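You operate a simulated robot arm through the tools that you are given. There is no shell and no other tool.

The job below is to be done with a simulated two-armed robot. You get a single attempt, and the scene is never put back.

Task
Brush the slide way clean, then oil a patch on its bare end.
Fine: row slide to row 5 to reach it; small brown brush; pale felt pad, wetted in the oil dish; brush and pad back where they stood; slide right out again. Set down upright: small brown brush, pale felt pad. A coat counts when it lies all over at full strength: go over it till it gets no stronger. What is to be rubbed or washed off counts as gone when no trace of it is left.

The check looks at the end state, three seconds after you hand in, the way a careful person would. Anything else that was tipped, shoved, dropped, spilled or broken makes it a failure.

Robot
Two 6-joint arms with two-finger parallel grippers on one trunk that stands fixed in place. Base frame: the origin is at the foot of the trunk, x ahead of it, y to its left, z up. Units: m, rad, N and s.
The left shoulder is at [0.28, 0.185, 1.055], the right one opposite. With the tool pointing down near the work surface each hand reaches from about 0.56 to 0.94 m from the base axis, measured 20 degrees to its own side. Payload 1.57 kg a hand.
The tool frame of a hand sits at the grasp point between the pads (the TCP): z along the fingers, y along the line on which they close. The tips reach 0.03 m beyond it. The gripper opens to 0.08 m. The fingers are 0.017 m wide and 0.012 m thick; the gripper's body (0.04 by 0.082 m) begins 0.08 m behind the TCP.
Orientation is that of the tool frame in the base frame, as [roll, pitch, yaw] about the fixed x, y, z axes, in that order (R = Rz(yaw) Ry(pitch) Rx(roll)). With the fingers straight down and closing along the base's y, the tool's x points along the base's -x, its y along +y and its z along -z.

Tools
- The arms move only by the tool send_rows. It takes "left_motion", "right_motion" or both (then of equal length, played together; a hand with none holds still); each is a list of rows, each a list of 7 numbers: the turn, a rotation vector about the tool's x, y, z in units of 4 degrees (1.0 is 4 degrees), then the shift along the tool's x, y, z in units of 40 mm (1.0 is 40 mm), then the gripper command, from -1 (shut) to 1 (fully open), values between in proportion. In form: [[rx, ry, rz, tx, ty, tz, fingers], ...]. A call has 1 to 20 rows; each row shifts and turns the commanded pose from where the row before left it, along the tool's axes as they then stand. A call with a number of a shift or a turn outside -1 to 1 is refused whole. Rows are played at 5 a second. More than 0.05 m and 0.15 rad between two rows, or a gripper value outside its range, and nothing of the call is played. Where a pose cannot be reached the arm comes as near as it can. A force on the tool above 50 N (or 10 N above the force at the start of the call, whichever is more), or a blocked arm, ends the call early, and 0.2 s more pass. The fingers move at their own pace (about 0.153 m/s each) and stop on an object; they squeeze with about 38 N. The grip force told is the motor's: it shows also when the fingers shut on nothing. Time passes only in rows, and 0.2 s behind the last, so rows that do not move let the fingers close. It gives the time, the measured TCP pose, the force on the tool (base axes), the opening and the grip force at its end, in the units of the frame above (readings bear some noise), with the torque about the TCP (base axes, N m) and any sound that the robot's microphone picked up.
- Cameras (640 x 400 px; columns grow to the right, rows downward): "scene" is now at [0.2409, 0.0086, 1.4952]; the picture's right is [0.08, -1.00, 0.00], its down [-0.72, -0.06, -0.69] and it looks along [0.69, 0.06, -0.73] (base axes); focal length 340 px, centre (320, 200). "left" rides on the left gripper at [0.072, 0.007, -0.122] in its tool frame; the picture's right is [-0.09, 1.00, 0.00], its down [-0.84, -0.08, -0.54] and it looks along [-0.54, -0.05, 0.84] (tool axes); focal length 238 px, centre (320, 200). "right" rides on the right gripper at [0.072, -0.007, -0.122] in its tool frame; the picture's right is [0.09, 1.00, 0.00], its down [-0.84, 0.08, -0.54] and it looks along [-0.54, 0.05, 0.84] (tool axes); focal length 238 px, centre (320, 200). There is no depth. A picture from a camera that has moved, and an enlarged one, comes with that camera's place and axes in the base frame and with its lens.
- camera(camera): a new picture of that camera. No time passes.
- lift_body(by): slides the trunk up (or, below 0, down) by that many m; the arms and the scene camera ride with it, the base frame stays. It gives what a move gives, with no picture.
- head_to(pan, tilt): turns the head with the scene camera to pan (to the left, within 1.501 rad either way) and tilt (down, from -0.506 to 1.204), counted from straight ahead of the robot. It gives what a move gives.
- close_up(camera, box): a new picture of the part [left, top, right, bottom] of that camera's present view, enlarged. No time passes.
- job_done(): hands the job in; it is judged then, once.

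Nothing tells you positions but the pictures and the camera data. Unless the task says otherwise, let go and move clear before handing in.

The tools are called after "Emit:" as a command line: name --argument value ..., lists and objects as JSON in quotes. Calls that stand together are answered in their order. send_rows: Moves the arms, as the interface text tells. Its arguments: {"type":"object","properties":{"left_motion":{"type":"array"},"right_motion":{"type":"array"}},"required":[]} The other tools are called the same way: lift_body (by) slides the trunk up or down; head_to (pan, tilt) turns the head that bears the scene camera; camera (camera) takes a picture; close_up (camera, box) takes an enlarged picture of a part of a camera's view; job_done () hands the job in.

At the start:

```text
time: 0.0
left_tool_pos: [0.5021, 0.3615, 1.0782]
left_ee_rot: [-3.141, 0.0, 3.14]
left_force: [0.2, 0.0, 0.3]
left_ft_torque: [-0.03, 0.01, 0.01]
left_gripper_width: 0.0801
left_grasp_force: 0.0
right_tool_pos: [0.5853, -0.1683, 1.1634]
right_ee_rot: [-3.141, -0.001, -3.141]
right_force: [-0.8, -0.5, -0.8]
right_ft_torque: [0.03, 0.04, -0.01]
right_gripper_width: 0.0799
right_grasp_force: 0.1
trunk travel left (down, up): [-0.75, 0.24]
head pan, tilt: [0.086, 0.812]
```

scene: 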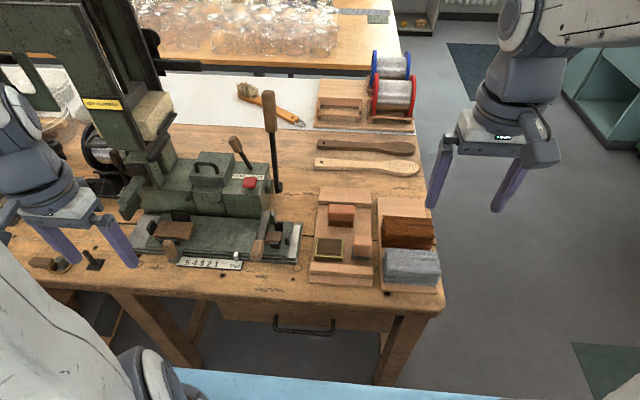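
right: 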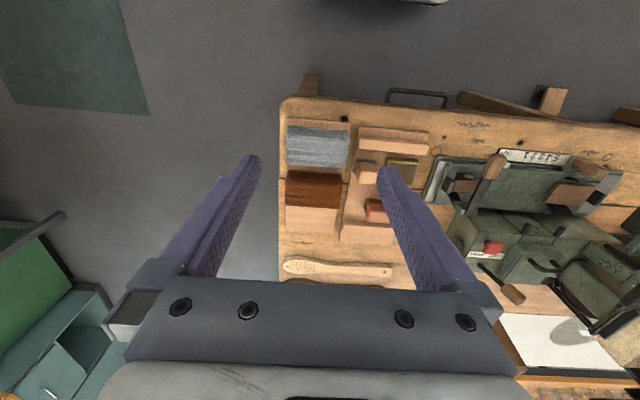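
left: 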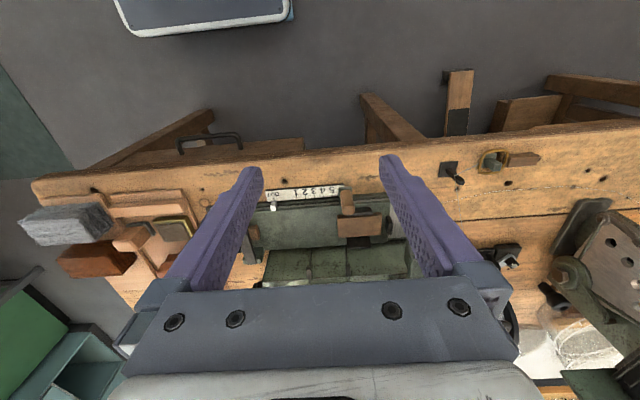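

I see a bench with a machine that has a slide and a row scale ("5 4 3 2 1"), plus brushes and pads on the right. I'll look at each closely before moving.

Emit:
close_up --camera "scene" --box '[110, 180, 310, 305]'

Emit:
close_up --camera "scene" --box '[290, 175, 450, 300]'

Emit:
close_up --camera "scene" --box '[220, 40, 440, 180]'

Emit:
close_up --camera "scene" --box '[0, 80, 220, 290]'

Emit:
close_up --camera "left" --box '[220, 170, 440, 300]'

Emit:
close_up --camera "right" --box '[270, 80, 470, 290]'

```text
3.20 times, centred on (210, 242) of scene
camera zoom: at [0.2409, 0.0086, 1.4952], right [0.08, -1.0, 0.0], down [-0.72, -0.06, -0.69], along [0.69, 0.06, -0.73], focal length 1088 px, centre (672, 64)
```

zoom: 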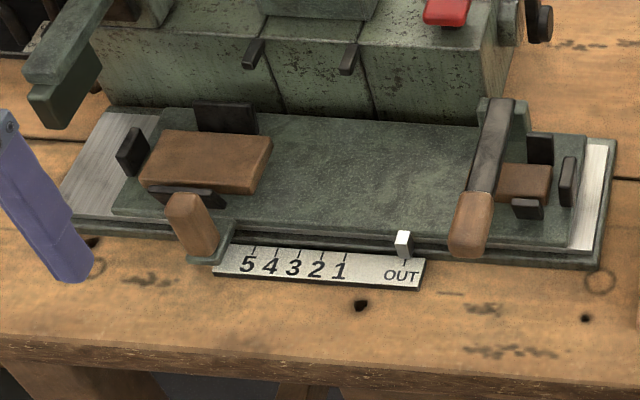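

```text
3.20 times, centred on (370, 238) of scene
camera zoom: at [0.2409, 0.0086, 1.4952], right [0.08, -1.0, 0.0], down [-0.72, -0.06, -0.69], along [0.69, 0.06, -0.73], focal length 1088 px, centre (160, 80)
```

zoom: 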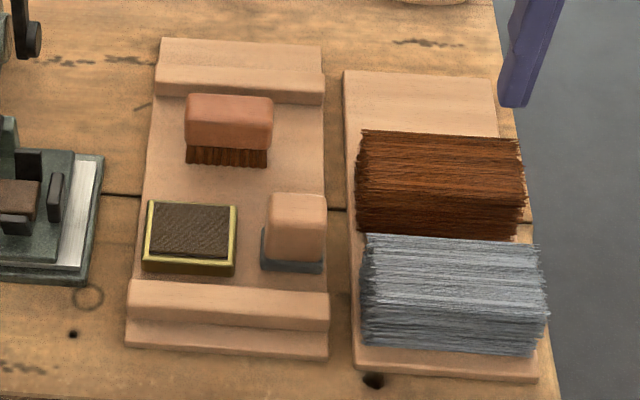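

```text
2.86 times, centred on (330, 110) of scene
camera zoom: at [0.2409, 0.0086, 1.4952], right [0.08, -1.0, 0.0], down [-0.72, -0.06, -0.69], along [0.69, 0.06, -0.73], focal length 972 px, centre (291, 457)
```

zoom: 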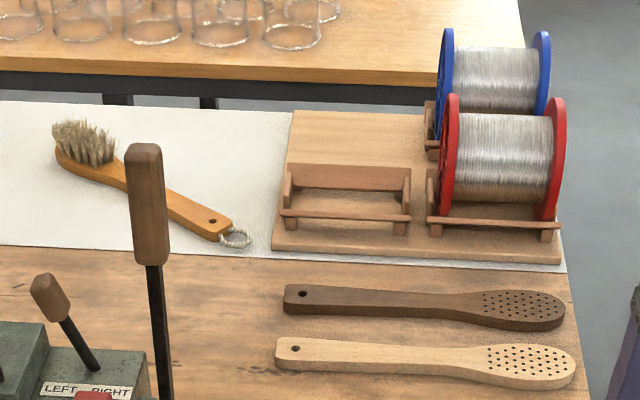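

```text
1.90 times, centred on (110, 185) of scene
camera zoom: at [0.2409, 0.0086, 1.4952], right [0.08, -1.0, 0.0], down [-0.72, -0.06, -0.69], along [0.69, 0.06, -0.73], focal length 648 px, centre (720, 229)
```

zoom: 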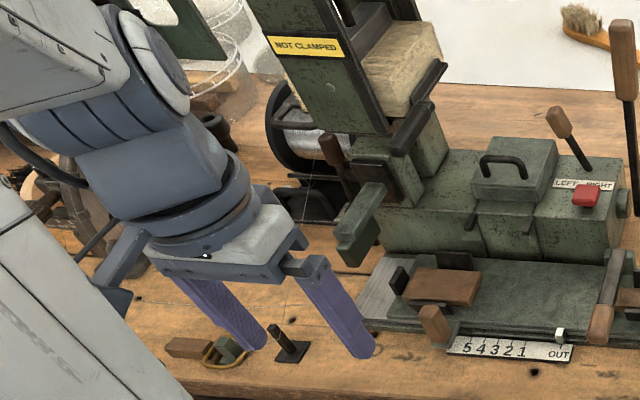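

```text
2.91 times, centred on (330, 235) of left
camera zoom: at [0.4313, 0.3687, 1.1984], right [0.09, 1.0, 0.0], down [0.84, -0.08, 0.54], along [0.54, -0.05, -0.84], focal length 693 px, centre (291, 98)
```

zoom: 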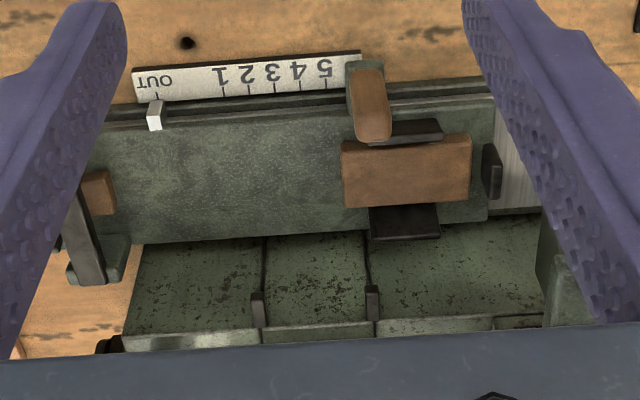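

```text
1.90 times, centred on (370, 185) of right
camera zoom: at [0.5135, -0.1756, 1.285], right [-0.09, 1.0, 0.0], down [0.84, 0.08, 0.54], along [0.54, 0.05, -0.84], focal length 454 px, centre (225, 229)
```

zoom: 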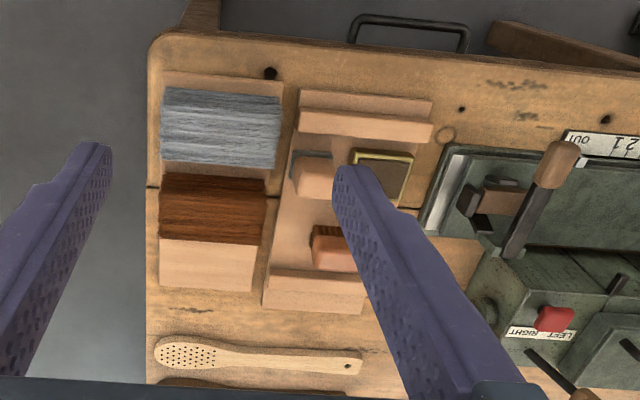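

The slide way runs beside the scale at z≈0.80. The tray with brush, pad and oil dish sits to its right, around y≈-0.05 to 0.03. I'll move the right hand over for a better look at the slide's handles and way.

Emit:
send_rows --right_motion '[[0, 0, 0, 0.5, 1, 0, 1], [0, 0, 0, 0.5, 1, 0, 1], [0, 0, 0, 0.5, 1, 0, 1], [0, 0, 0, 0, 1, 0, 1], [0, 0, 0, 0, 1, 0, 1], [0, 0, 0, 0, 0, 0, 1]]'

Emit:
camera --camera "right"

Emit:
close_up --camera "right" --box '[220, 120, 480, 280]'

```text
time: 1.4
left_tool_pos: [0.5017, 0.3616, 1.0773]
left_ee_rot: [-3.141, -0.001, -3.141]
left_force: [-1.3, 0.1, -0.5]
left_ft_torque: [0.0, 0.0, -0.02]
left_gripper_width: 0.0801
left_grasp_force: 0.0
right_tool_pos: [0.5247, 0.0334, 1.1637]
right_ee_rot: [-3.142, 0.0, -3.141]
right_force: [0.6, -0.3, -0.5]
right_ft_torque: [0.0, 0.02, 0.01]
right_gripper_width: 0.0801
right_grasp_force: 0.2
trunk travel left (down, up): [-0.75, 0.24]
head pan, tilt: [0.086, 0.812]
```

```text
taken
camera right: at [0.4524, 0.0271, 1.2852], right [-0.09, 1.0, 0.0], down [0.84, 0.08, 0.54], along [0.54, 0.05, -0.84], focal length 238 px, centre (320, 200)
```

right: 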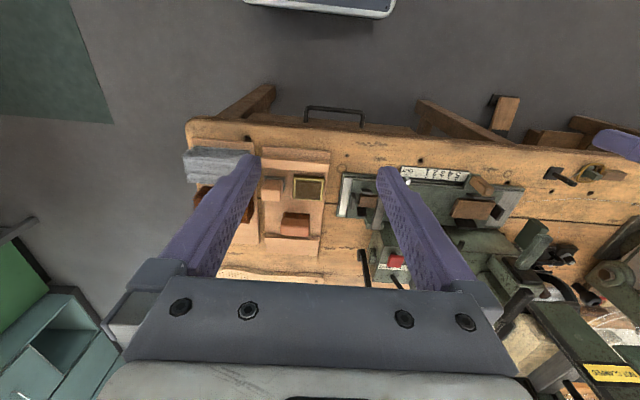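

```text
2.46 times, centred on (350, 200) of right
camera zoom: at [0.4524, 0.0271, 1.2852], right [-0.09, 1.0, 0.0], down [0.84, 0.08, 0.54], along [0.54, 0.05, -0.84], focal length 587 px, centre (246, 200)
```

zoom: 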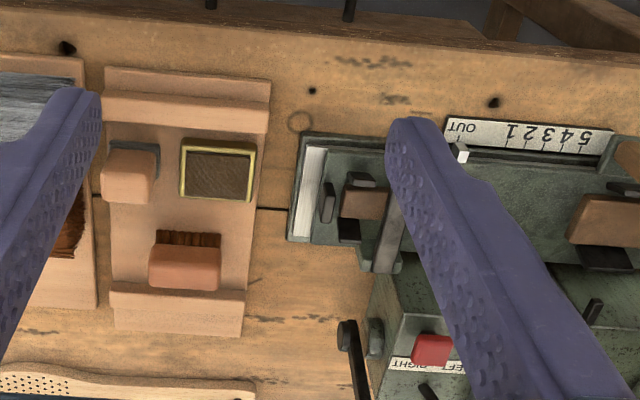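

I can see the layout from above. I'll bring the right camera closer to the slide and shift the left hand aside.

Emit:
send_rows --left_motion '[[0, 0, 0, 0, 1, 0, 1], [0, 0, 0, 0, 1, 0, 1], [0, 0, 0, 0, 1, 0, 1], [0, 0, 0, 0, 0, 0, 1], [0, 0, 0, 0, 0, 0, 1]]' --right_motion '[[0, 0, 0, 0, 1, 1, 1], [0, 0, 0, 0, 1, 1, 1], [0, 0, 0, 0, 1, 1, 1], [0, 0, 0, 0, 0.5, 1, 1], [0, 0, 0, 0, 0, 0, 1]]'

Emit:
camera --camera "right"

Emit:
close_up --camera "right" --box '[220, 80, 480, 280]'

Emit:
camera --camera "left"

Emit:
camera --camera "scene"

```text
refused: row 1 steps farther than a row can; nothing moved
```

```text
taken
camera right: at [0.4524, 0.0271, 1.2852], right [-0.09, 1.0, 0.0], down [0.84, 0.08, 0.54], along [0.54, 0.05, -0.84], focal length 238 px, centre (320, 200)
```

right: 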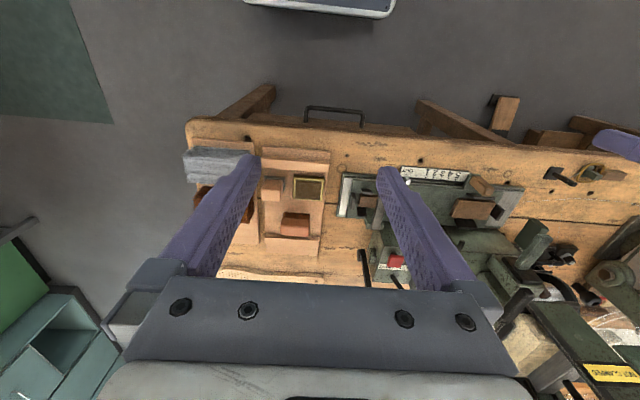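

```text
2.00 times, centred on (350, 180) of right
camera zoom: at [0.4524, 0.0271, 1.2852], right [-0.09, 1.0, 0.0], down [0.84, 0.08, 0.54], along [0.54, 0.05, -0.84], focal length 477 px, centre (260, 240)
```

zoom: 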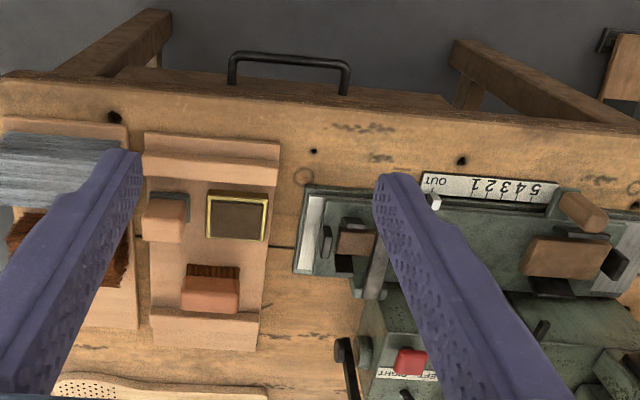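

```text
taken
camera left: at [0.4314, 0.369, 1.1983], right [0.09, 1.0, 0.0], down [0.84, -0.08, 0.54], along [0.54, -0.05, -0.84], focal length 238 px, centre (320, 200)
```

left: 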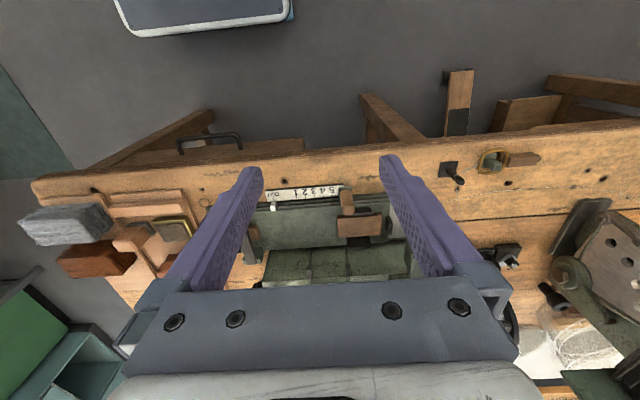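

```text
taken
camera scene: at [0.241, 0.0089, 1.4952], right [0.08, -1.0, 0.0], down [-0.72, -0.06, -0.69], along [0.69, 0.06, -0.73], focal length 340 px, centre (320, 200)
```

scene: 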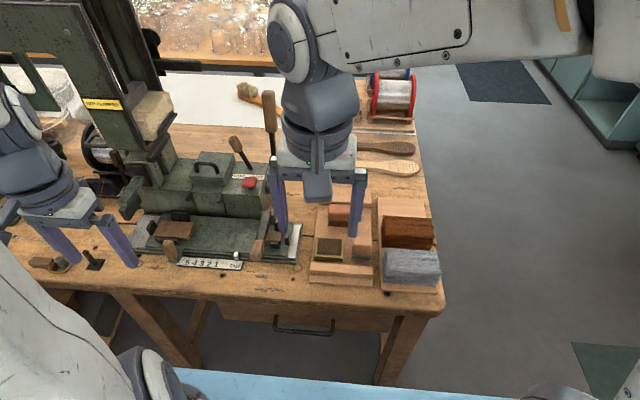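

The step was too long for one row, so I'll use smaller steps. The left hand goes aside and the right camera comes nearer.

Emit:
send_rows --left_motion '[[0, 0, 0, 0, 1, 0, 1], [0, 0, 0, 0, 1, 0, 1], [0, 0, 0, 0, 1, 0, 1], [0, 0, 0, 0, 0, 0, 1], [0, 0, 0, 0, 0, 0, 1], [0, 0, 0, 0, 0, 0, 1]]' --right_motion '[[0, 0, 0, 0, 0.8, 0.8, 1], [0, 0, 0, 0, 0.8, 0.8, 1], [0, 0, 0, 0, 0.8, 0.8, 1], [0, 0, 0, 0, 0.8, 0.8, 1], [0, 0, 0, 0.5, 0.6, 0.8, 1], [0, 0, 0, 0, 0, 0, 1]]'

Emit:
camera --camera "right"

Emit:
close_up --camera "right" --box '[220, 80, 480, 280]'

Emit:
camera --camera "scene"

```text
time: 2.8
left_tool_pos: [0.5037, 0.4802, 1.0787]
left_ee_rot: [-3.141, -0.001, -3.141]
left_force: [-0.1, 0.0, -0.3]
left_ft_torque: [-0.03, 0.03, 0.03]
left_gripper_width: 0.0798
left_grasp_force: 0.0
right_tool_pos: [0.5029, 0.1841, 1.0022]
right_ee_rot: [-3.141, 0.0, 3.141]
right_force: [0.4, 0.2, -0.8]
right_ft_torque: [-0.01, 0.01, -0.02]
right_gripper_width: 0.0802
right_grasp_force: 0.1
trunk travel left (down, up): [-0.75, 0.24]
head pan, tilt: [0.086, 0.812]
```

```text
taken
camera right: at [0.4322, 0.1782, 1.1242], right [-0.09, 1.0, 0.0], down [0.84, 0.08, 0.54], along [0.54, 0.05, -0.84], focal length 238 px, centre (320, 200)
```

right: 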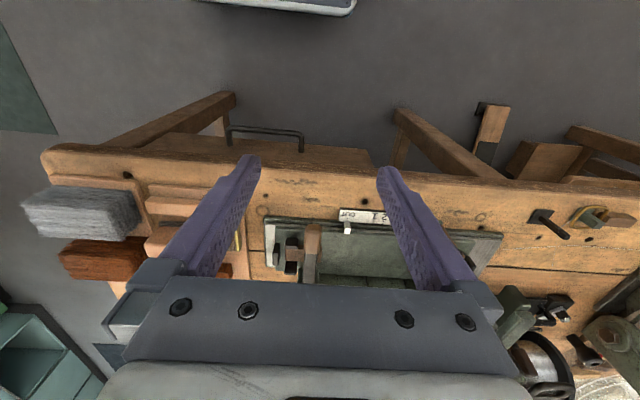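

```text
2.00 times, centred on (350, 180) of right
camera zoom: at [0.4322, 0.1782, 1.1242], right [-0.09, 1.0, 0.0], down [0.84, 0.08, 0.54], along [0.54, 0.05, -0.84], focal length 477 px, centre (260, 240)
```

zoom: 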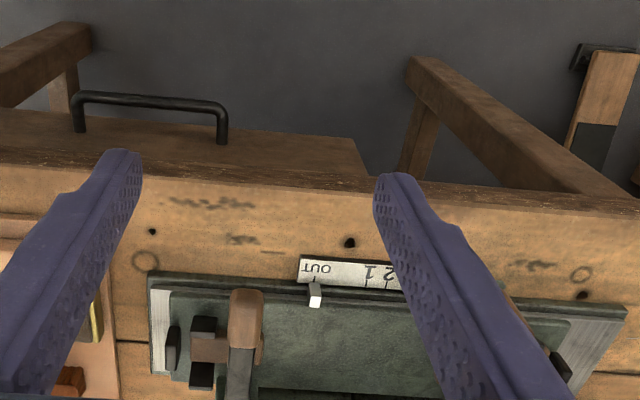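

```text
taken
camera scene: at [0.2409, 0.0089, 1.4952], right [0.08, -1.0, 0.0], down [-0.72, -0.06, -0.69], along [0.69, 0.06, -0.73], focal length 340 px, centre (320, 200)
```

scene: 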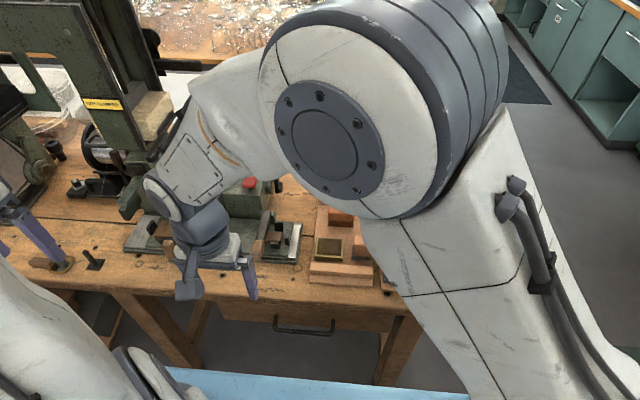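

This view is a bit too close to the bench edge. I'll move the right hand forward to centre the right-hand lever and the way end.

Emit:
send_rows --right_motion '[[0, 0, 0, -1, 0, 0, 1], [0, 0, 0, -1, 0, 0, 1], [0, 0, 0, 0, 0, 0, 1]]'

Emit:
camera --camera "right"

Emit:
close_up --camera "right" --box '[240, 80, 400, 280]'

Emit:
send_rows --right_motion '[[0, 0, 0, 0, 1, 0, 1], [0, 0, 0, 0, 1, 0, 1], [0, 0, 0, 0, 1, 0, 1], [0, 0, 0, 0, 0, 0, 1]]'

Emit:
camera --camera "right"

Emit:
close_up --camera "right" --box '[240, 80, 400, 280]'

```text
time: 3.6
left_tool_pos: [0.5023, 0.4809, 1.0778]
left_ee_rot: [3.141, 0.0, 3.141]
left_force: [0.6, -0.2, 0.0]
left_ft_torque: [0.0, 0.0, -0.01]
left_gripper_width: 0.0801
left_grasp_force: 0.0
right_tool_pos: [0.5854, 0.185, 1.0012]
right_ee_rot: [3.141, 0.0, 3.14]
right_force: [0.1, -0.5, -0.4]
right_ft_torque: [0.01, 0.04, 0.06]
right_gripper_width: 0.0802
right_grasp_force: 0.1
trunk travel left (down, up): [-0.75, 0.24]
head pan, tilt: [0.086, 0.812]
```

```text
taken
camera right: at [0.5145, 0.1786, 1.1228], right [-0.09, 1.0, 0.0], down [0.84, 0.08, 0.54], along [0.54, 0.05, -0.84], focal length 238 px, centre (320, 200)
```

right: 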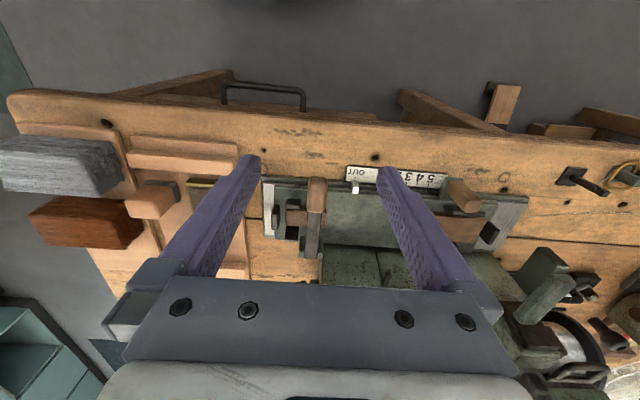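

```text
2.00 times, centred on (320, 180) of right
camera zoom: at [0.5145, 0.1786, 1.1228], right [-0.09, 1.0, 0.0], down [0.84, 0.08, 0.54], along [0.54, 0.05, -0.84], focal length 477 px, centre (320, 240)
```

zoom: 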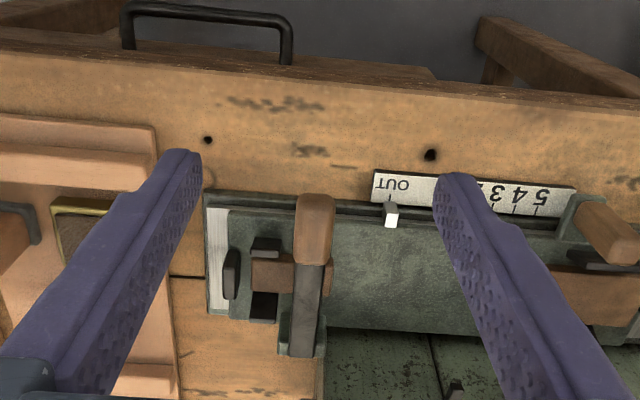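

```text
time: 4.6
left_tool_pos: [0.5018, 0.4812, 1.0794]
left_ee_rot: [3.141, -0.001, 3.141]
left_force: [-0.8, -0.4, 0.2]
left_ft_torque: [-0.01, 0.01, -0.03]
left_gripper_width: 0.0798
left_grasp_force: 0.0
right_tool_pos: [0.5874, 0.3023, 1.0032]
right_ee_rot: [-3.141, 0.0, -3.141]
right_force: [0.0, 0.8, -0.3]
right_ft_torque: [0.0, 0.02, 0.03]
right_gripper_width: 0.0801
right_grasp_force: 0.0
trunk travel left (down, up): [-0.75, 0.24]
head pan, tilt: [0.086, 0.812]
```

```text
taken
camera right: at [0.5151, 0.2968, 1.1248], right [-0.09, 1.0, 0.0], down [0.84, 0.08, 0.54], along [0.54, 0.05, -0.84], focal length 238 px, centre (320, 200)
```

right: 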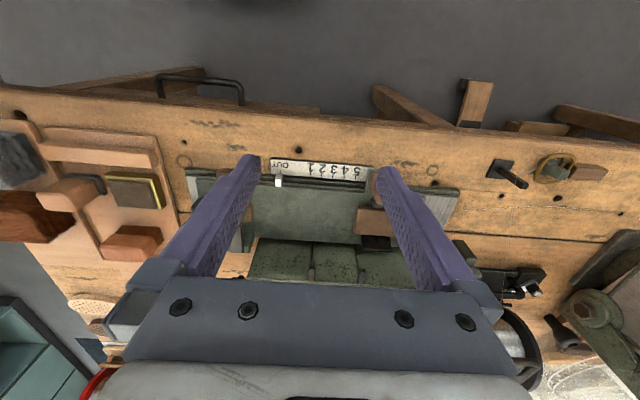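

```text
2.00 times, centred on (320, 180) of right
camera zoom: at [0.5151, 0.2968, 1.1248], right [-0.09, 1.0, 0.0], down [0.84, 0.08, 0.54], along [0.54, 0.05, -0.84], focal length 477 px, centre (320, 240)
```

zoom: 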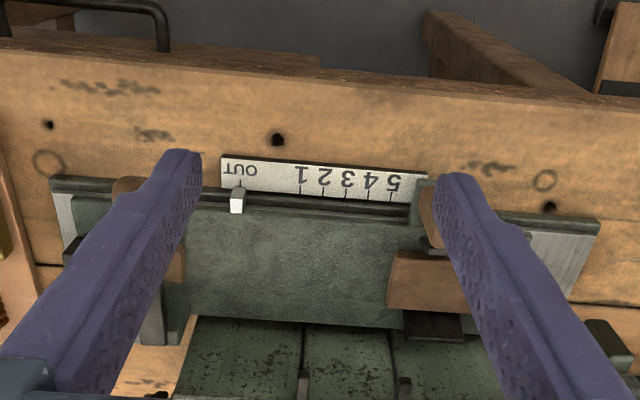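

The left wooden handle looks to stand upright on the slide's front at about (0.673, 0.396), with its top near z=0.86. I'll retract the right hand and bring the left camera over the handle.

Emit:
send_rows --right_motion '[[0, 0, 0, 0, -1, 0, 1], [0, 0, 0, 0, -1, 0, 1], [0, 0, 0, 0, -1, 0, 1], [0, 0, 0, 0, -1, 0, 1], [0, 0, 0, 0, -1, 0, 1], [0, 0, 0, 0, -1, 0, 1], [0, 0, 0, 0, -1, 0, 1], [0, 0, 0, 0, -1, 0, 1], [0, 0, 0, 0, -1, 0, 1], [0, 0, 0, 0, 0, 0, 1]]' --left_motion '[[0, 0, 0, 0, 0, 0, 1], [0, 0, 0, 0, 0, 0, 1], [0, 0, 0, 0, 0, 0, 1], [0, 0, 0, 0, 0, 0, 1], [0, 0, 0, -0.8, -0.8, 0, 1], [0, 0, 0, -0.8, -0.8, 0, 1], [0, 0, 0, -0.8, -0.4, 0, 1], [0, 0, 0, 0, 0, 1, 1], [0, 0, 0, 0, 0, 1, 1], [0, 0, 0, 0, 0, 0, 1]]'

Emit:
camera --camera "left"

Emit:
close_up --camera "left" --box '[240, 120, 400, 280]'

Emit:
close_up --camera "scene" --box '[110, 180, 310, 305]'

Emit:
camera --camera "right"

```text
time: 6.8
left_tool_pos: [0.5997, 0.4003, 0.9962]
left_ee_rot: [-3.141, -0.001, -3.141]
left_force: [-0.6, 0.0, 0.2]
left_ft_torque: [-0.04, 0.04, -0.03]
left_gripper_width: 0.0801
left_grasp_force: 0.1
right_tool_pos: [0.5858, -0.0558, 1.0036]
right_ee_rot: [3.14, 0.0, 3.141]
right_force: [0.2, -0.5, -0.5]
right_ft_torque: [-0.05, 0.03, 0.02]
right_gripper_width: 0.08
right_grasp_force: 0.1
trunk travel left (down, up): [-0.75, 0.24]
head pan, tilt: [0.086, 0.812]
```

```text
taken
camera left: at [0.5275, 0.408, 1.117], right [0.09, 1.0, 0.0], down [0.84, -0.08, 0.54], along [0.54, -0.05, -0.84], focal length 238 px, centre (320, 200)
```

left: 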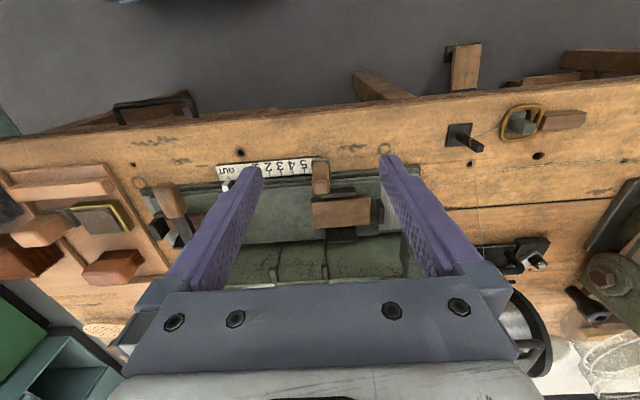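

```text
2.50 times, centred on (320, 200) of left
camera zoom: at [0.5275, 0.408, 1.117], right [0.09, 1.0, 0.0], down [0.84, -0.08, 0.54], along [0.54, -0.05, -0.84], focal length 596 px, centre (320, 200)
```

zoom: 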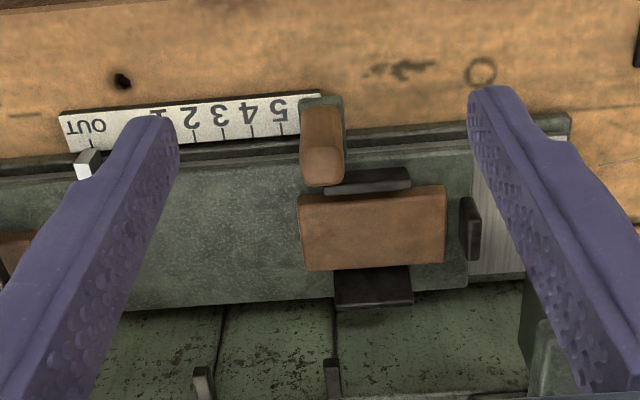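

```text
3.20 times, centred on (210, 242) of scene
camera zoom: at [0.2411, 0.0086, 1.4952], right [0.08, -1.0, 0.0], down [-0.72, -0.06, -0.69], along [0.69, 0.06, -0.73], focal length 1088 px, centre (672, 64)
```

zoom: 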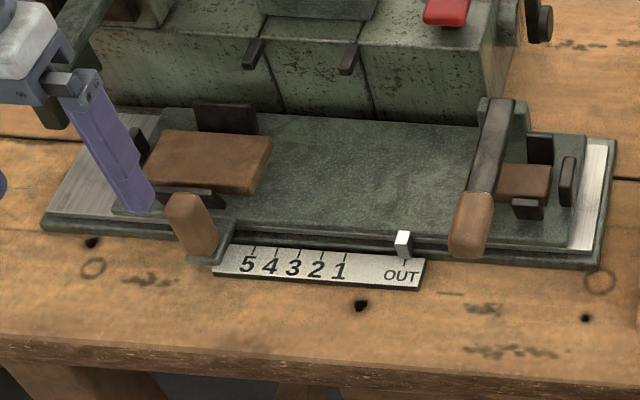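

```text
taken
camera right: at [0.5138, -0.0629, 1.1249], right [-0.09, 1.0, 0.0], down [0.84, 0.08, 0.54], along [0.54, 0.05, -0.84], focal length 238 px, centre (320, 200)
```

right: 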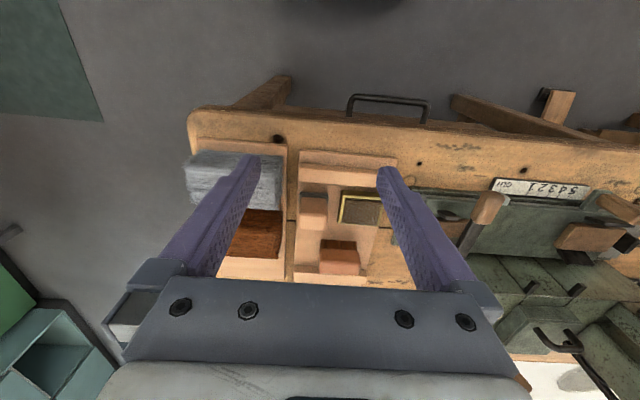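

The handle is clear now. A green arm of the machine overhangs somewhere near y≈0.47, so I need to locate it before sliding left. I'll back the left hand off and look.

Emit:
send_rows --left_motion '[[0, 0, 0, 1, 0, 0, 1], [0, 0, 0, 1, 0, 0, 1], [0, 0, 0, 0, 1, 0, 1], [0, 0, 0, 0, 1, 0, 1], [0, 0, 0, 0, 0, 0, 1]]'

Emit:
camera --camera "left"

Emit:
close_up --camera "scene" --box '[60, 100, 240, 280]'

Emit:
close_up --camera "left" --box '[200, 120, 420, 290]'

```text
time: 8.0
left_tool_pos: [0.5197, 0.4816, 0.9988]
left_ee_rot: [3.139, -0.001, -3.141]
left_force: [-0.7, -0.1, -0.5]
left_ft_torque: [-0.01, 0.01, -0.03]
left_gripper_width: 0.08
left_grasp_force: 0.1
right_tool_pos: [0.586, -0.0548, 1.0026]
right_ee_rot: [-3.141, 0.0, -3.141]
right_force: [-0.7, 0.1, 1.3]
right_ft_torque: [0.0, 0.02, 0.02]
right_gripper_width: 0.0799
right_grasp_force: 0.0
trunk travel left (down, up): [-0.75, 0.24]
head pan, tilt: [0.086, 0.812]
```

```text
taken
camera left: at [0.4487, 0.4895, 1.12], right [0.09, 1.0, 0.0], down [0.84, -0.08, 0.54], along [0.54, -0.05, -0.84], focal length 238 px, centre (320, 200)
```

left: 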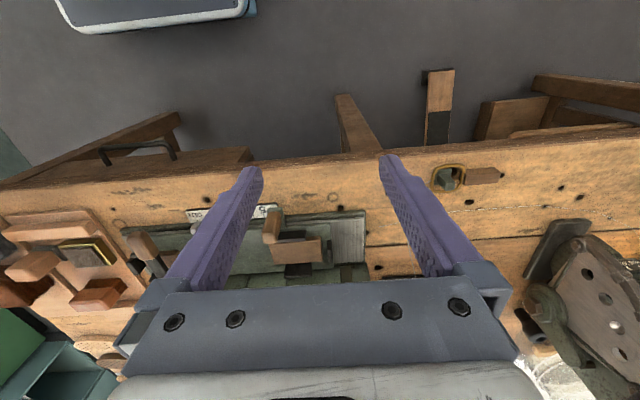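

```text
2.22 times, centred on (150, 190) of scene
camera zoom: at [0.241, 0.0089, 1.4952], right [0.08, -1.0, 0.0], down [-0.72, -0.06, -0.69], along [0.69, 0.06, -0.73], focal length 756 px, centre (698, 222)
```

zoom: 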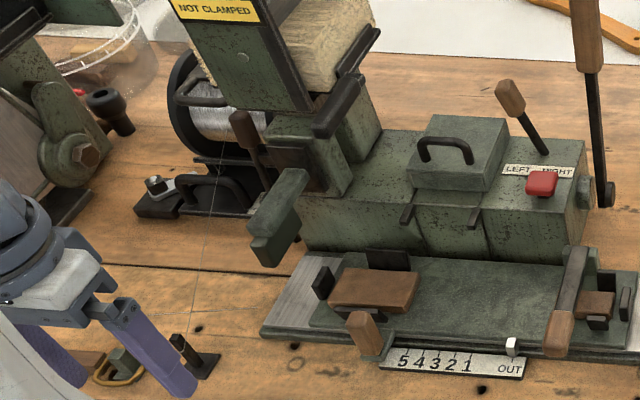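

```text
2.35 times, centred on (310, 205) of left
camera zoom: at [0.4487, 0.4895, 1.12], right [0.09, 1.0, 0.0], down [0.84, -0.08, 0.54], along [0.54, -0.05, -0.84], focal length 561 px, centre (344, 188)
```

zoom: 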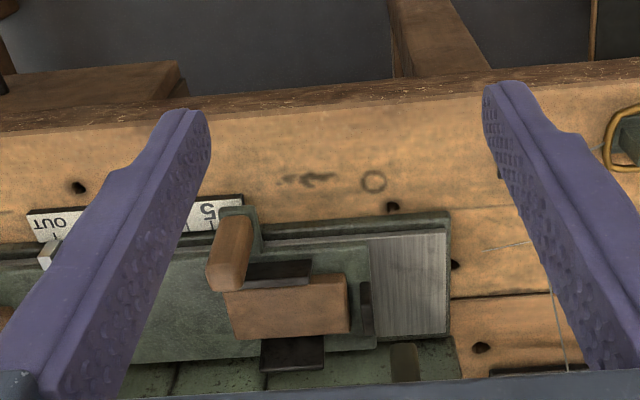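

The arm's near end is at about x≥0.71, y≈0.50, z≈0.88–0.93. I'll tilt the left hand back 24° so its body stays clear when pushing the handle, and line it up in front of and above the handle.

Emit:
send_rows --left_motion '[[0, -1, 0, 0, 0, 0, 0.25], [0, -1, 0, 0, 0, 0, 0.25], [0, -1, 0, 0, 0, 0, 0.25], [0, -1, 0, 0, 0, 0, 0.25], [0, -1, 0, 0, 0, 0, 0.25], [0, -1, 0, 0, 0, 0, 0.25], [0, 0, 0, -0.408, -0.428, 0.558, 0.25], [0, 0, 0, -0.408, -0.428, 0.558, 0.25], [0, 0, 0, -0.408, -0.428, 0.558, 0.25], [0, 0, 0, -0.408, -0.428, 0.558, 0.25], [0, 0, 0, -0.408, -0.428, 0.558, 0.25], [0, 0, 0, 0, 0, 0, 0.25]]'

Emit:
camera --camera "left"

Emit:
close_up --camera "left" --box '[200, 100, 440, 290]'

Emit:
close_up --camera "scene" --box '[60, 100, 240, 280]'

```text
time: 10.6
left_tool_pos: [0.6394, 0.3961, 0.9275]
left_ee_rot: [3.142, 0.419, 3.14]
left_force: [0.1, 0.0, -1.1]
left_ft_torque: [0.03, 0.02, 0.02]
left_gripper_width: 0.0501
left_grasp_force: 0.0
right_tool_pos: [0.5847, -0.0549, 1.0024]
right_ee_rot: [-3.14, -0.001, -3.141]
right_force: [-0.9, 0.4, -0.1]
right_ft_torque: [-0.02, 0.0, 0.02]
right_gripper_width: 0.08
right_grasp_force: 0.1
trunk travel left (down, up): [-0.75, 0.24]
head pan, tilt: [0.086, 0.812]
```

```text
taken
camera left: at [0.5246, 0.4033, 1.0091], right [0.08, 1.0, 0.04], down [0.54, -0.08, 0.84], along [0.83, -0.05, -0.55], focal length 238 px, centre (320, 200)
```

left: 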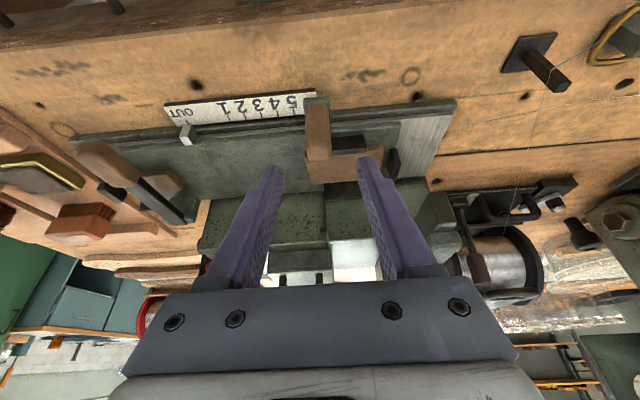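

```text
2.11 times, centred on (320, 195) of left
camera zoom: at [0.5246, 0.4033, 1.0091], right [0.08, 1.0, 0.04], down [0.54, -0.08, 0.84], along [0.83, -0.05, -0.55], focal length 502 px, centre (320, 210)
```

zoom: 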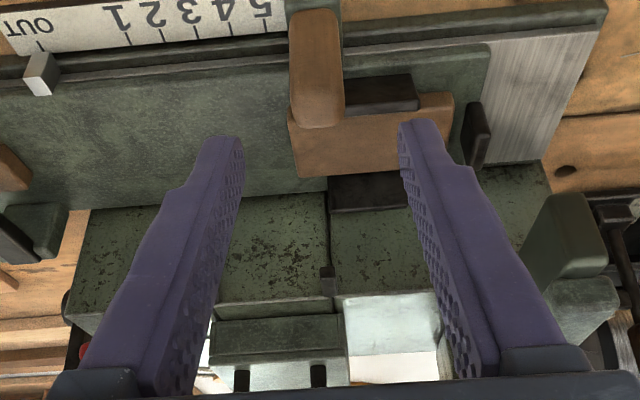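

```text
2.22 times, centred on (150, 190) of scene
camera zoom: at [0.2411, 0.0086, 1.4952], right [0.08, -1.0, 0.0], down [-0.72, -0.06, -0.69], along [0.69, 0.06, -0.73], focal length 756 px, centre (698, 222)
```

zoom: 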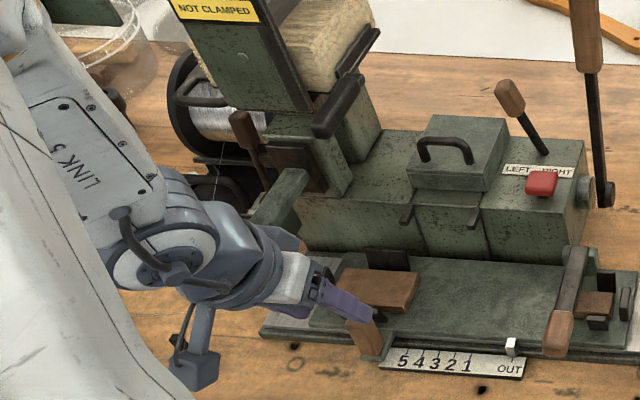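

The fingers are lined up with the handle. I'll descend and grip it.

Emit:
send_rows --left_motion '[[0, 0, 0, 0.1, 0, 0.645, 0.25], [0, 0, 0, 0.1, 0, 0.645, 0.25], [0, 0, 0, 0.1, 0, 0.645, 0.25], [0, 0, 0, 0, 0, 0, 0.25]]'

Emit:
close_up --camera "scene" --box '[110, 180, 310, 305]'

Emit:
close_up --camera "left" --box '[200, 100, 440, 290]'

```text
time: 11.6
left_tool_pos: [0.6609, 0.395, 0.8525]
left_ee_rot: [3.141, 0.419, -3.141]
left_force: [-0.6, 0.1, -0.8]
left_ft_torque: [-0.02, 0.01, -0.01]
left_gripper_width: 0.0502
left_grasp_force: 0.0
right_tool_pos: [0.5861, -0.0546, 1.0036]
right_ee_rot: [3.141, -0.001, 3.141]
right_force: [-0.7, -0.2, 0.2]
right_ft_torque: [-0.02, 0.04, -0.02]
right_gripper_width: 0.0802
right_grasp_force: 0.0
trunk travel left (down, up): [-0.75, 0.24]
head pan, tilt: [0.086, 0.812]
```

```text
3.20 times, centred on (210, 242) of scene
camera zoom: at [0.2411, 0.0087, 1.4952], right [0.08, -1.0, 0.0], down [-0.72, -0.06, -0.69], along [0.69, 0.06, -0.73], focal length 1088 px, centre (672, 64)
```

zoom: 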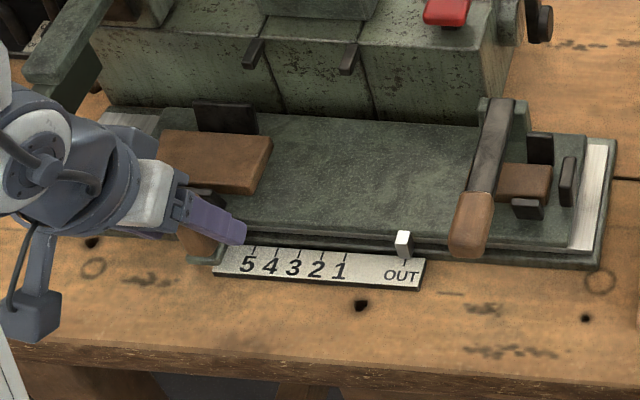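

```text
2.11 times, centred on (320, 195) of left
camera zoom: at [0.5465, 0.4031, 0.9344], right [0.08, 1.0, 0.04], down [0.54, -0.08, 0.84], along [0.83, -0.05, -0.55], focal length 502 px, centre (320, 210)
```

zoom: 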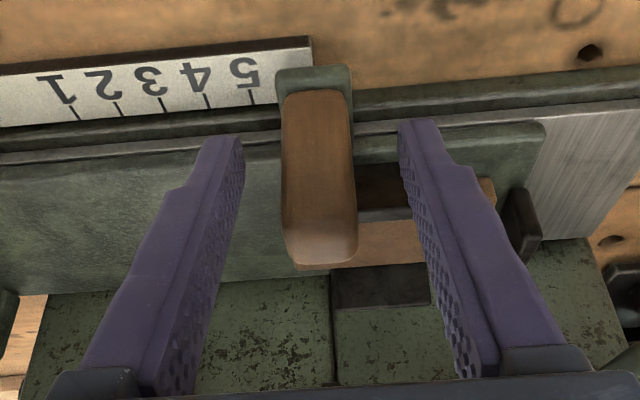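

The fingers straddle the handle, so I'll close on it.

Emit:
send_rows --left_motion '[[0, 0, 0, 0, 0, 0, -0.3], [0, 0, 0, 0, 0, 0, -0.6], [0, 0, 0, 0, 0, 0, -1], [0, 0, 0, 0, 0, 0, -1]]'

Emit:
close_up --camera "left" --box '[200, 100, 440, 290]'

Emit:
close_up --camera "scene" --box '[110, 180, 310, 305]'

```text
time: 12.6
left_tool_pos: [0.661, 0.3953, 0.8536]
left_ee_rot: [3.141, 0.418, 3.14]
left_force: [0.2, -3.1, -2.9]
left_ft_torque: [0.45, -0.78, 0.05]
left_gripper_width: 0.0217
left_grasp_force: 34.8
right_tool_pos: [0.5855, -0.0547, 1.0029]
right_ee_rot: [3.141, -0.001, 3.141]
right_force: [0.5, 0.0, 0.4]
right_ft_torque: [0.0, -0.01, -0.04]
right_gripper_width: 0.0801
right_grasp_force: 0.0
trunk travel left (down, up): [-0.75, 0.24]
head pan, tilt: [0.086, 0.812]
```

```text
2.11 times, centred on (320, 195) of left
camera zoom: at [0.5464, 0.4028, 0.9346], right [0.09, 1.0, 0.04], down [0.54, -0.08, 0.84], along [0.83, -0.05, -0.55], focal length 502 px, centre (320, 210)
```

zoom: 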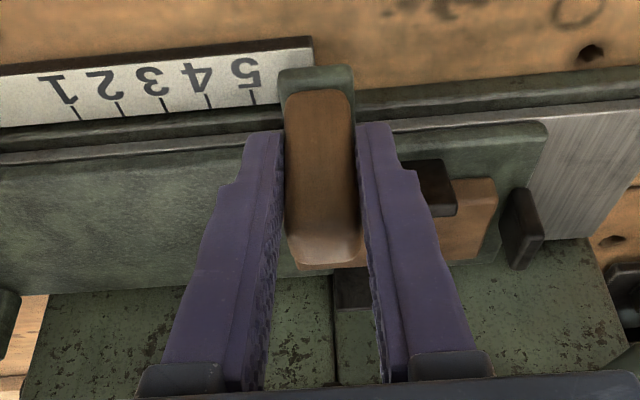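

```text
3.20 times, centred on (210, 242) of scene
camera zoom: at [0.2411, 0.0085, 1.4952], right [0.08, -1.0, 0.0], down [-0.72, -0.06, -0.69], along [0.69, 0.06, -0.73], focal length 1088 px, centre (672, 64)
```

zoom: 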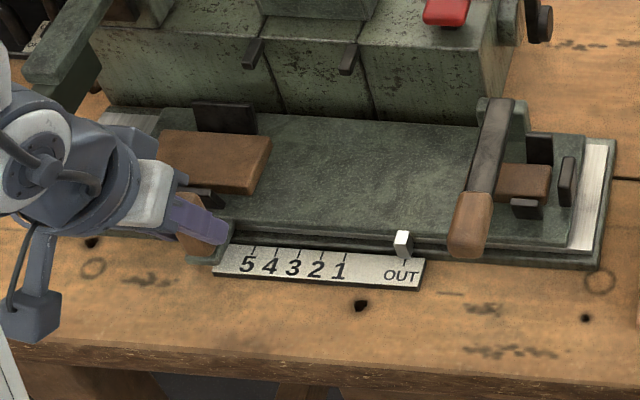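

I'm gripped on the handle at 0.022 m. I'll try a small slow push to the left and watch the pointer.

Emit:
send_rows --left_motion '[[0, 0, 0, 0, 0.25, 0, -1], [0, 0, 0, 0, 0.25, 0, -1], [0, 0, 0, 0, 0, 0, -1]]'

Emit:
close_up --camera "scene" --box '[110, 180, 310, 305]'

```text
time: 13.4
left_tool_pos: [0.6617, 0.4158, 0.853]
left_ee_rot: [3.141, 0.421, 3.139]
left_force: [13.9, -0.1, -5.4]
left_ft_torque: [-0.06, 0.55, -0.06]
left_gripper_width: 0.0218
left_grasp_force: 34.7
right_tool_pos: [0.5858, -0.0557, 1.0027]
right_ee_rot: [3.141, -0.001, 3.14]
right_force: [-0.3, -0.8, 0.1]
right_ft_torque: [-0.01, 0.01, 0.0]
right_gripper_width: 0.08
right_grasp_force: 0.1
trunk travel left (down, up): [-0.75, 0.24]
head pan, tilt: [0.086, 0.812]
```

```text
3.20 times, centred on (210, 242) of scene
camera zoom: at [0.2419, 0.0087, 1.495], right [0.08, -1.0, 0.0], down [-0.72, -0.06, -0.69], along [0.69, 0.06, -0.73], focal length 1088 px, centre (672, 64)
```

zoom: 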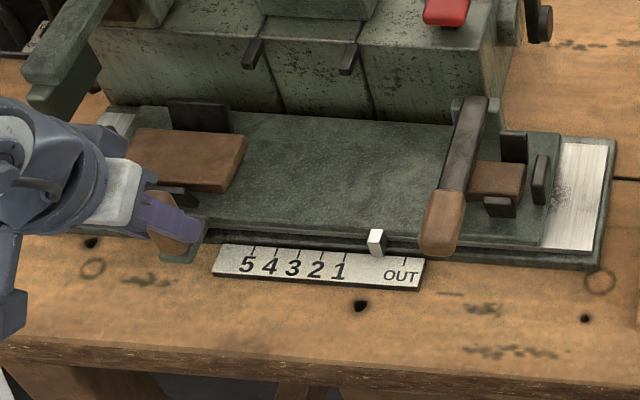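

The slide moves with the handle and the debris on the way is showing. The pointer tracks 1:1, so I'll keep going.

Emit:
send_rows --left_motion '[[0, 0, 0, 0, 0.3, 0, -1], [0, 0, 0, 0, 0.3, 0, -1], [0, 0, 0, 0, 0.3, 0, -1], [0, 0, 0, 0, 0.3, 0, -1], [0, 0, 0, 0, 0.3, 0, -1], [0, 0, 0, 0, 0, 0, -1]]'

Emit:
close_up --camera "scene" --box '[110, 180, 310, 305]'

Emit:
camera --camera "left"

Emit:
camera --camera "scene"

```text
time: 14.8
left_tool_pos: [0.6615, 0.4767, 0.8543]
left_ee_rot: [3.14, 0.419, -3.141]
left_force: [23.8, 2.8, -10.3]
left_ft_torque: [0.04, -0.36, -0.09]
left_gripper_width: 0.0217
left_grasp_force: 35.1
right_tool_pos: [0.5862, -0.0547, 1.0017]
right_ee_rot: [-3.141, -0.001, 3.14]
right_force: [0.2, -0.5, -0.1]
right_ft_torque: [-0.01, 0.04, 0.03]
right_gripper_width: 0.08
right_grasp_force: 0.0
trunk travel left (down, up): [-0.75, 0.24]
head pan, tilt: [0.086, 0.812]
```

```text
3.20 times, centred on (210, 242) of scene
camera zoom: at [0.2424, 0.0091, 1.4949], right [0.08, -1.0, 0.0], down [-0.72, -0.06, -0.69], along [0.69, 0.06, -0.73], focal length 1088 px, centre (672, 64)
```

zoom: 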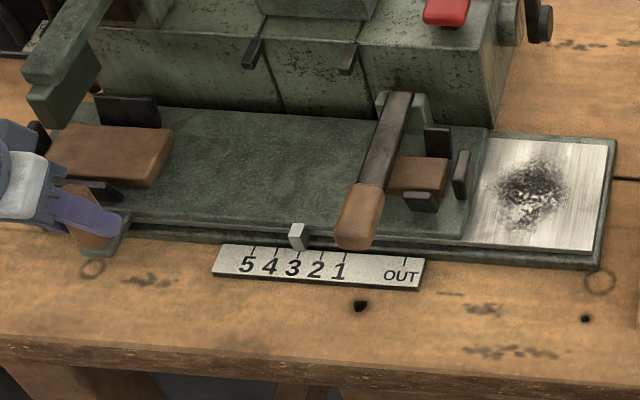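

```text
taken
camera left: at [0.5461, 0.4842, 0.9345], right [0.08, 1.0, 0.04], down [0.54, -0.08, 0.84], along [0.84, -0.05, -0.55], focal length 238 px, centre (320, 200)
```

left: 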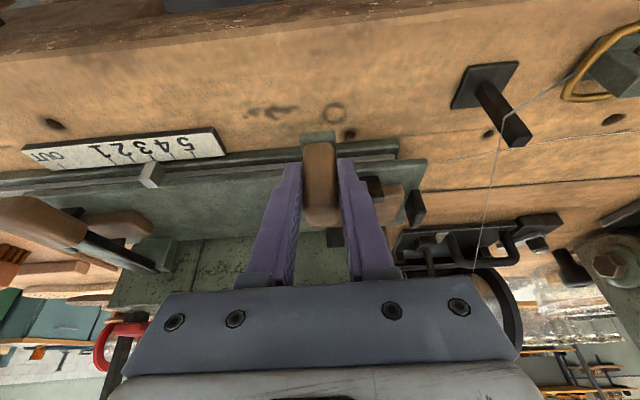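

```text
taken
camera scene: at [0.2424, 0.0091, 1.4949], right [0.08, -1.0, 0.0], down [-0.72, -0.06, -0.69], along [0.69, 0.06, -0.73], focal length 340 px, centre (320, 200)
```

scene: 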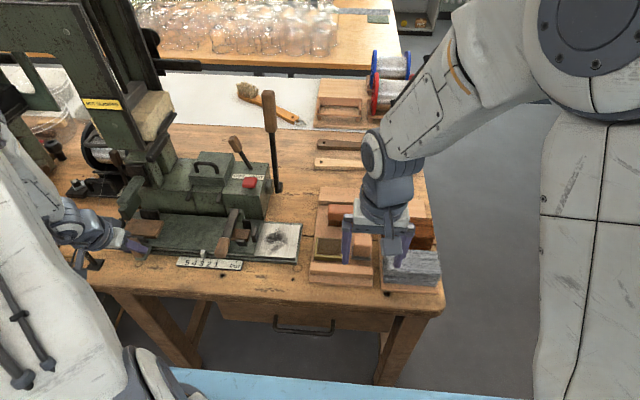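

The pointer is at 3 now. Side force along x is building, so I'll ease the hand slightly forward and move two more rows.

Emit:
send_rows --left_motion '[[0, 0, 0, -0.06, 0, 0.03, -1], [0, 0, 0, 0, 0.22, 0, -1], [0, 0, 0, 0, 0.22, 0, -1], [0, 0, 0, 0, 0.22, 0, -1], [0, 0, 0, 0, 0.22, 0, -1], [0, 0, 0, 0, 0, 0, -1], [0, 0, 0, 0, 0, 0, -1]]'

Emit:
close_up --camera "scene" --box '[150, 220, 270, 295]'

Emit:
close_up --camera "left" --box '[0, 80, 240, 230]'

```text
time: 16.4
left_tool_pos: [0.6598, 0.5119, 0.8532]
left_ee_rot: [3.141, 0.419, 3.141]
left_force: [-6.1, 1.9, 8.0]
left_ft_torque: [-0.54, 0.43, -0.19]
left_gripper_width: 0.0218
left_grasp_force: 34.6
right_tool_pos: [0.5846, -0.0557, 1.0025]
right_ee_rot: [3.141, 0.0, -3.142]
right_force: [0.6, 0.2, -0.1]
right_ft_torque: [-0.01, 0.02, 0.0]
right_gripper_width: 0.0801
right_grasp_force: 0.1
trunk travel left (down, up): [-0.75, 0.24]
head pan, tilt: [0.086, 0.812]
```

```text
5.33 times, centred on (210, 258) of scene
camera zoom: at [0.2404, 0.0087, 1.4954], right [0.09, -1.0, 0.0], down [-0.72, -0.06, -0.69], along [0.69, 0.06, -0.72], focal length 1814 px, centre (907, -107)
```

zoom: 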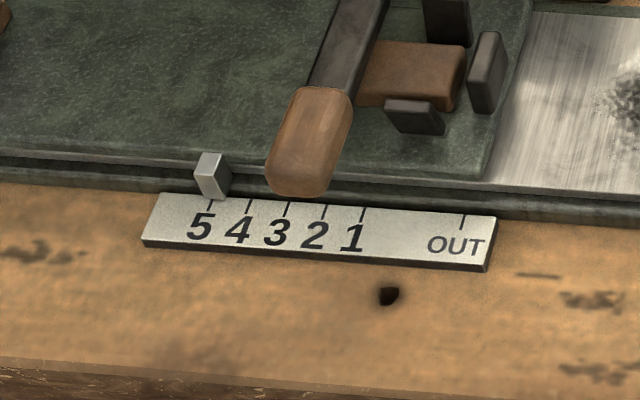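

```text
2.67 times, centred on (120, 155) of left
camera zoom: at [0.5461, 0.5188, 0.9346], right [0.08, 1.0, 0.04], down [0.54, -0.08, 0.84], along [0.83, -0.05, -0.55], focal length 636 px, centre (853, 320)
```

zoom: 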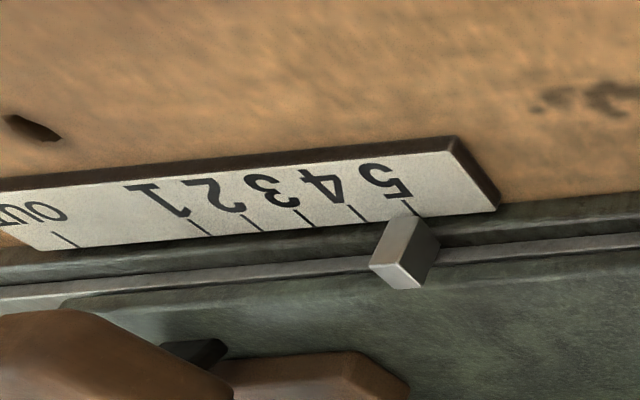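

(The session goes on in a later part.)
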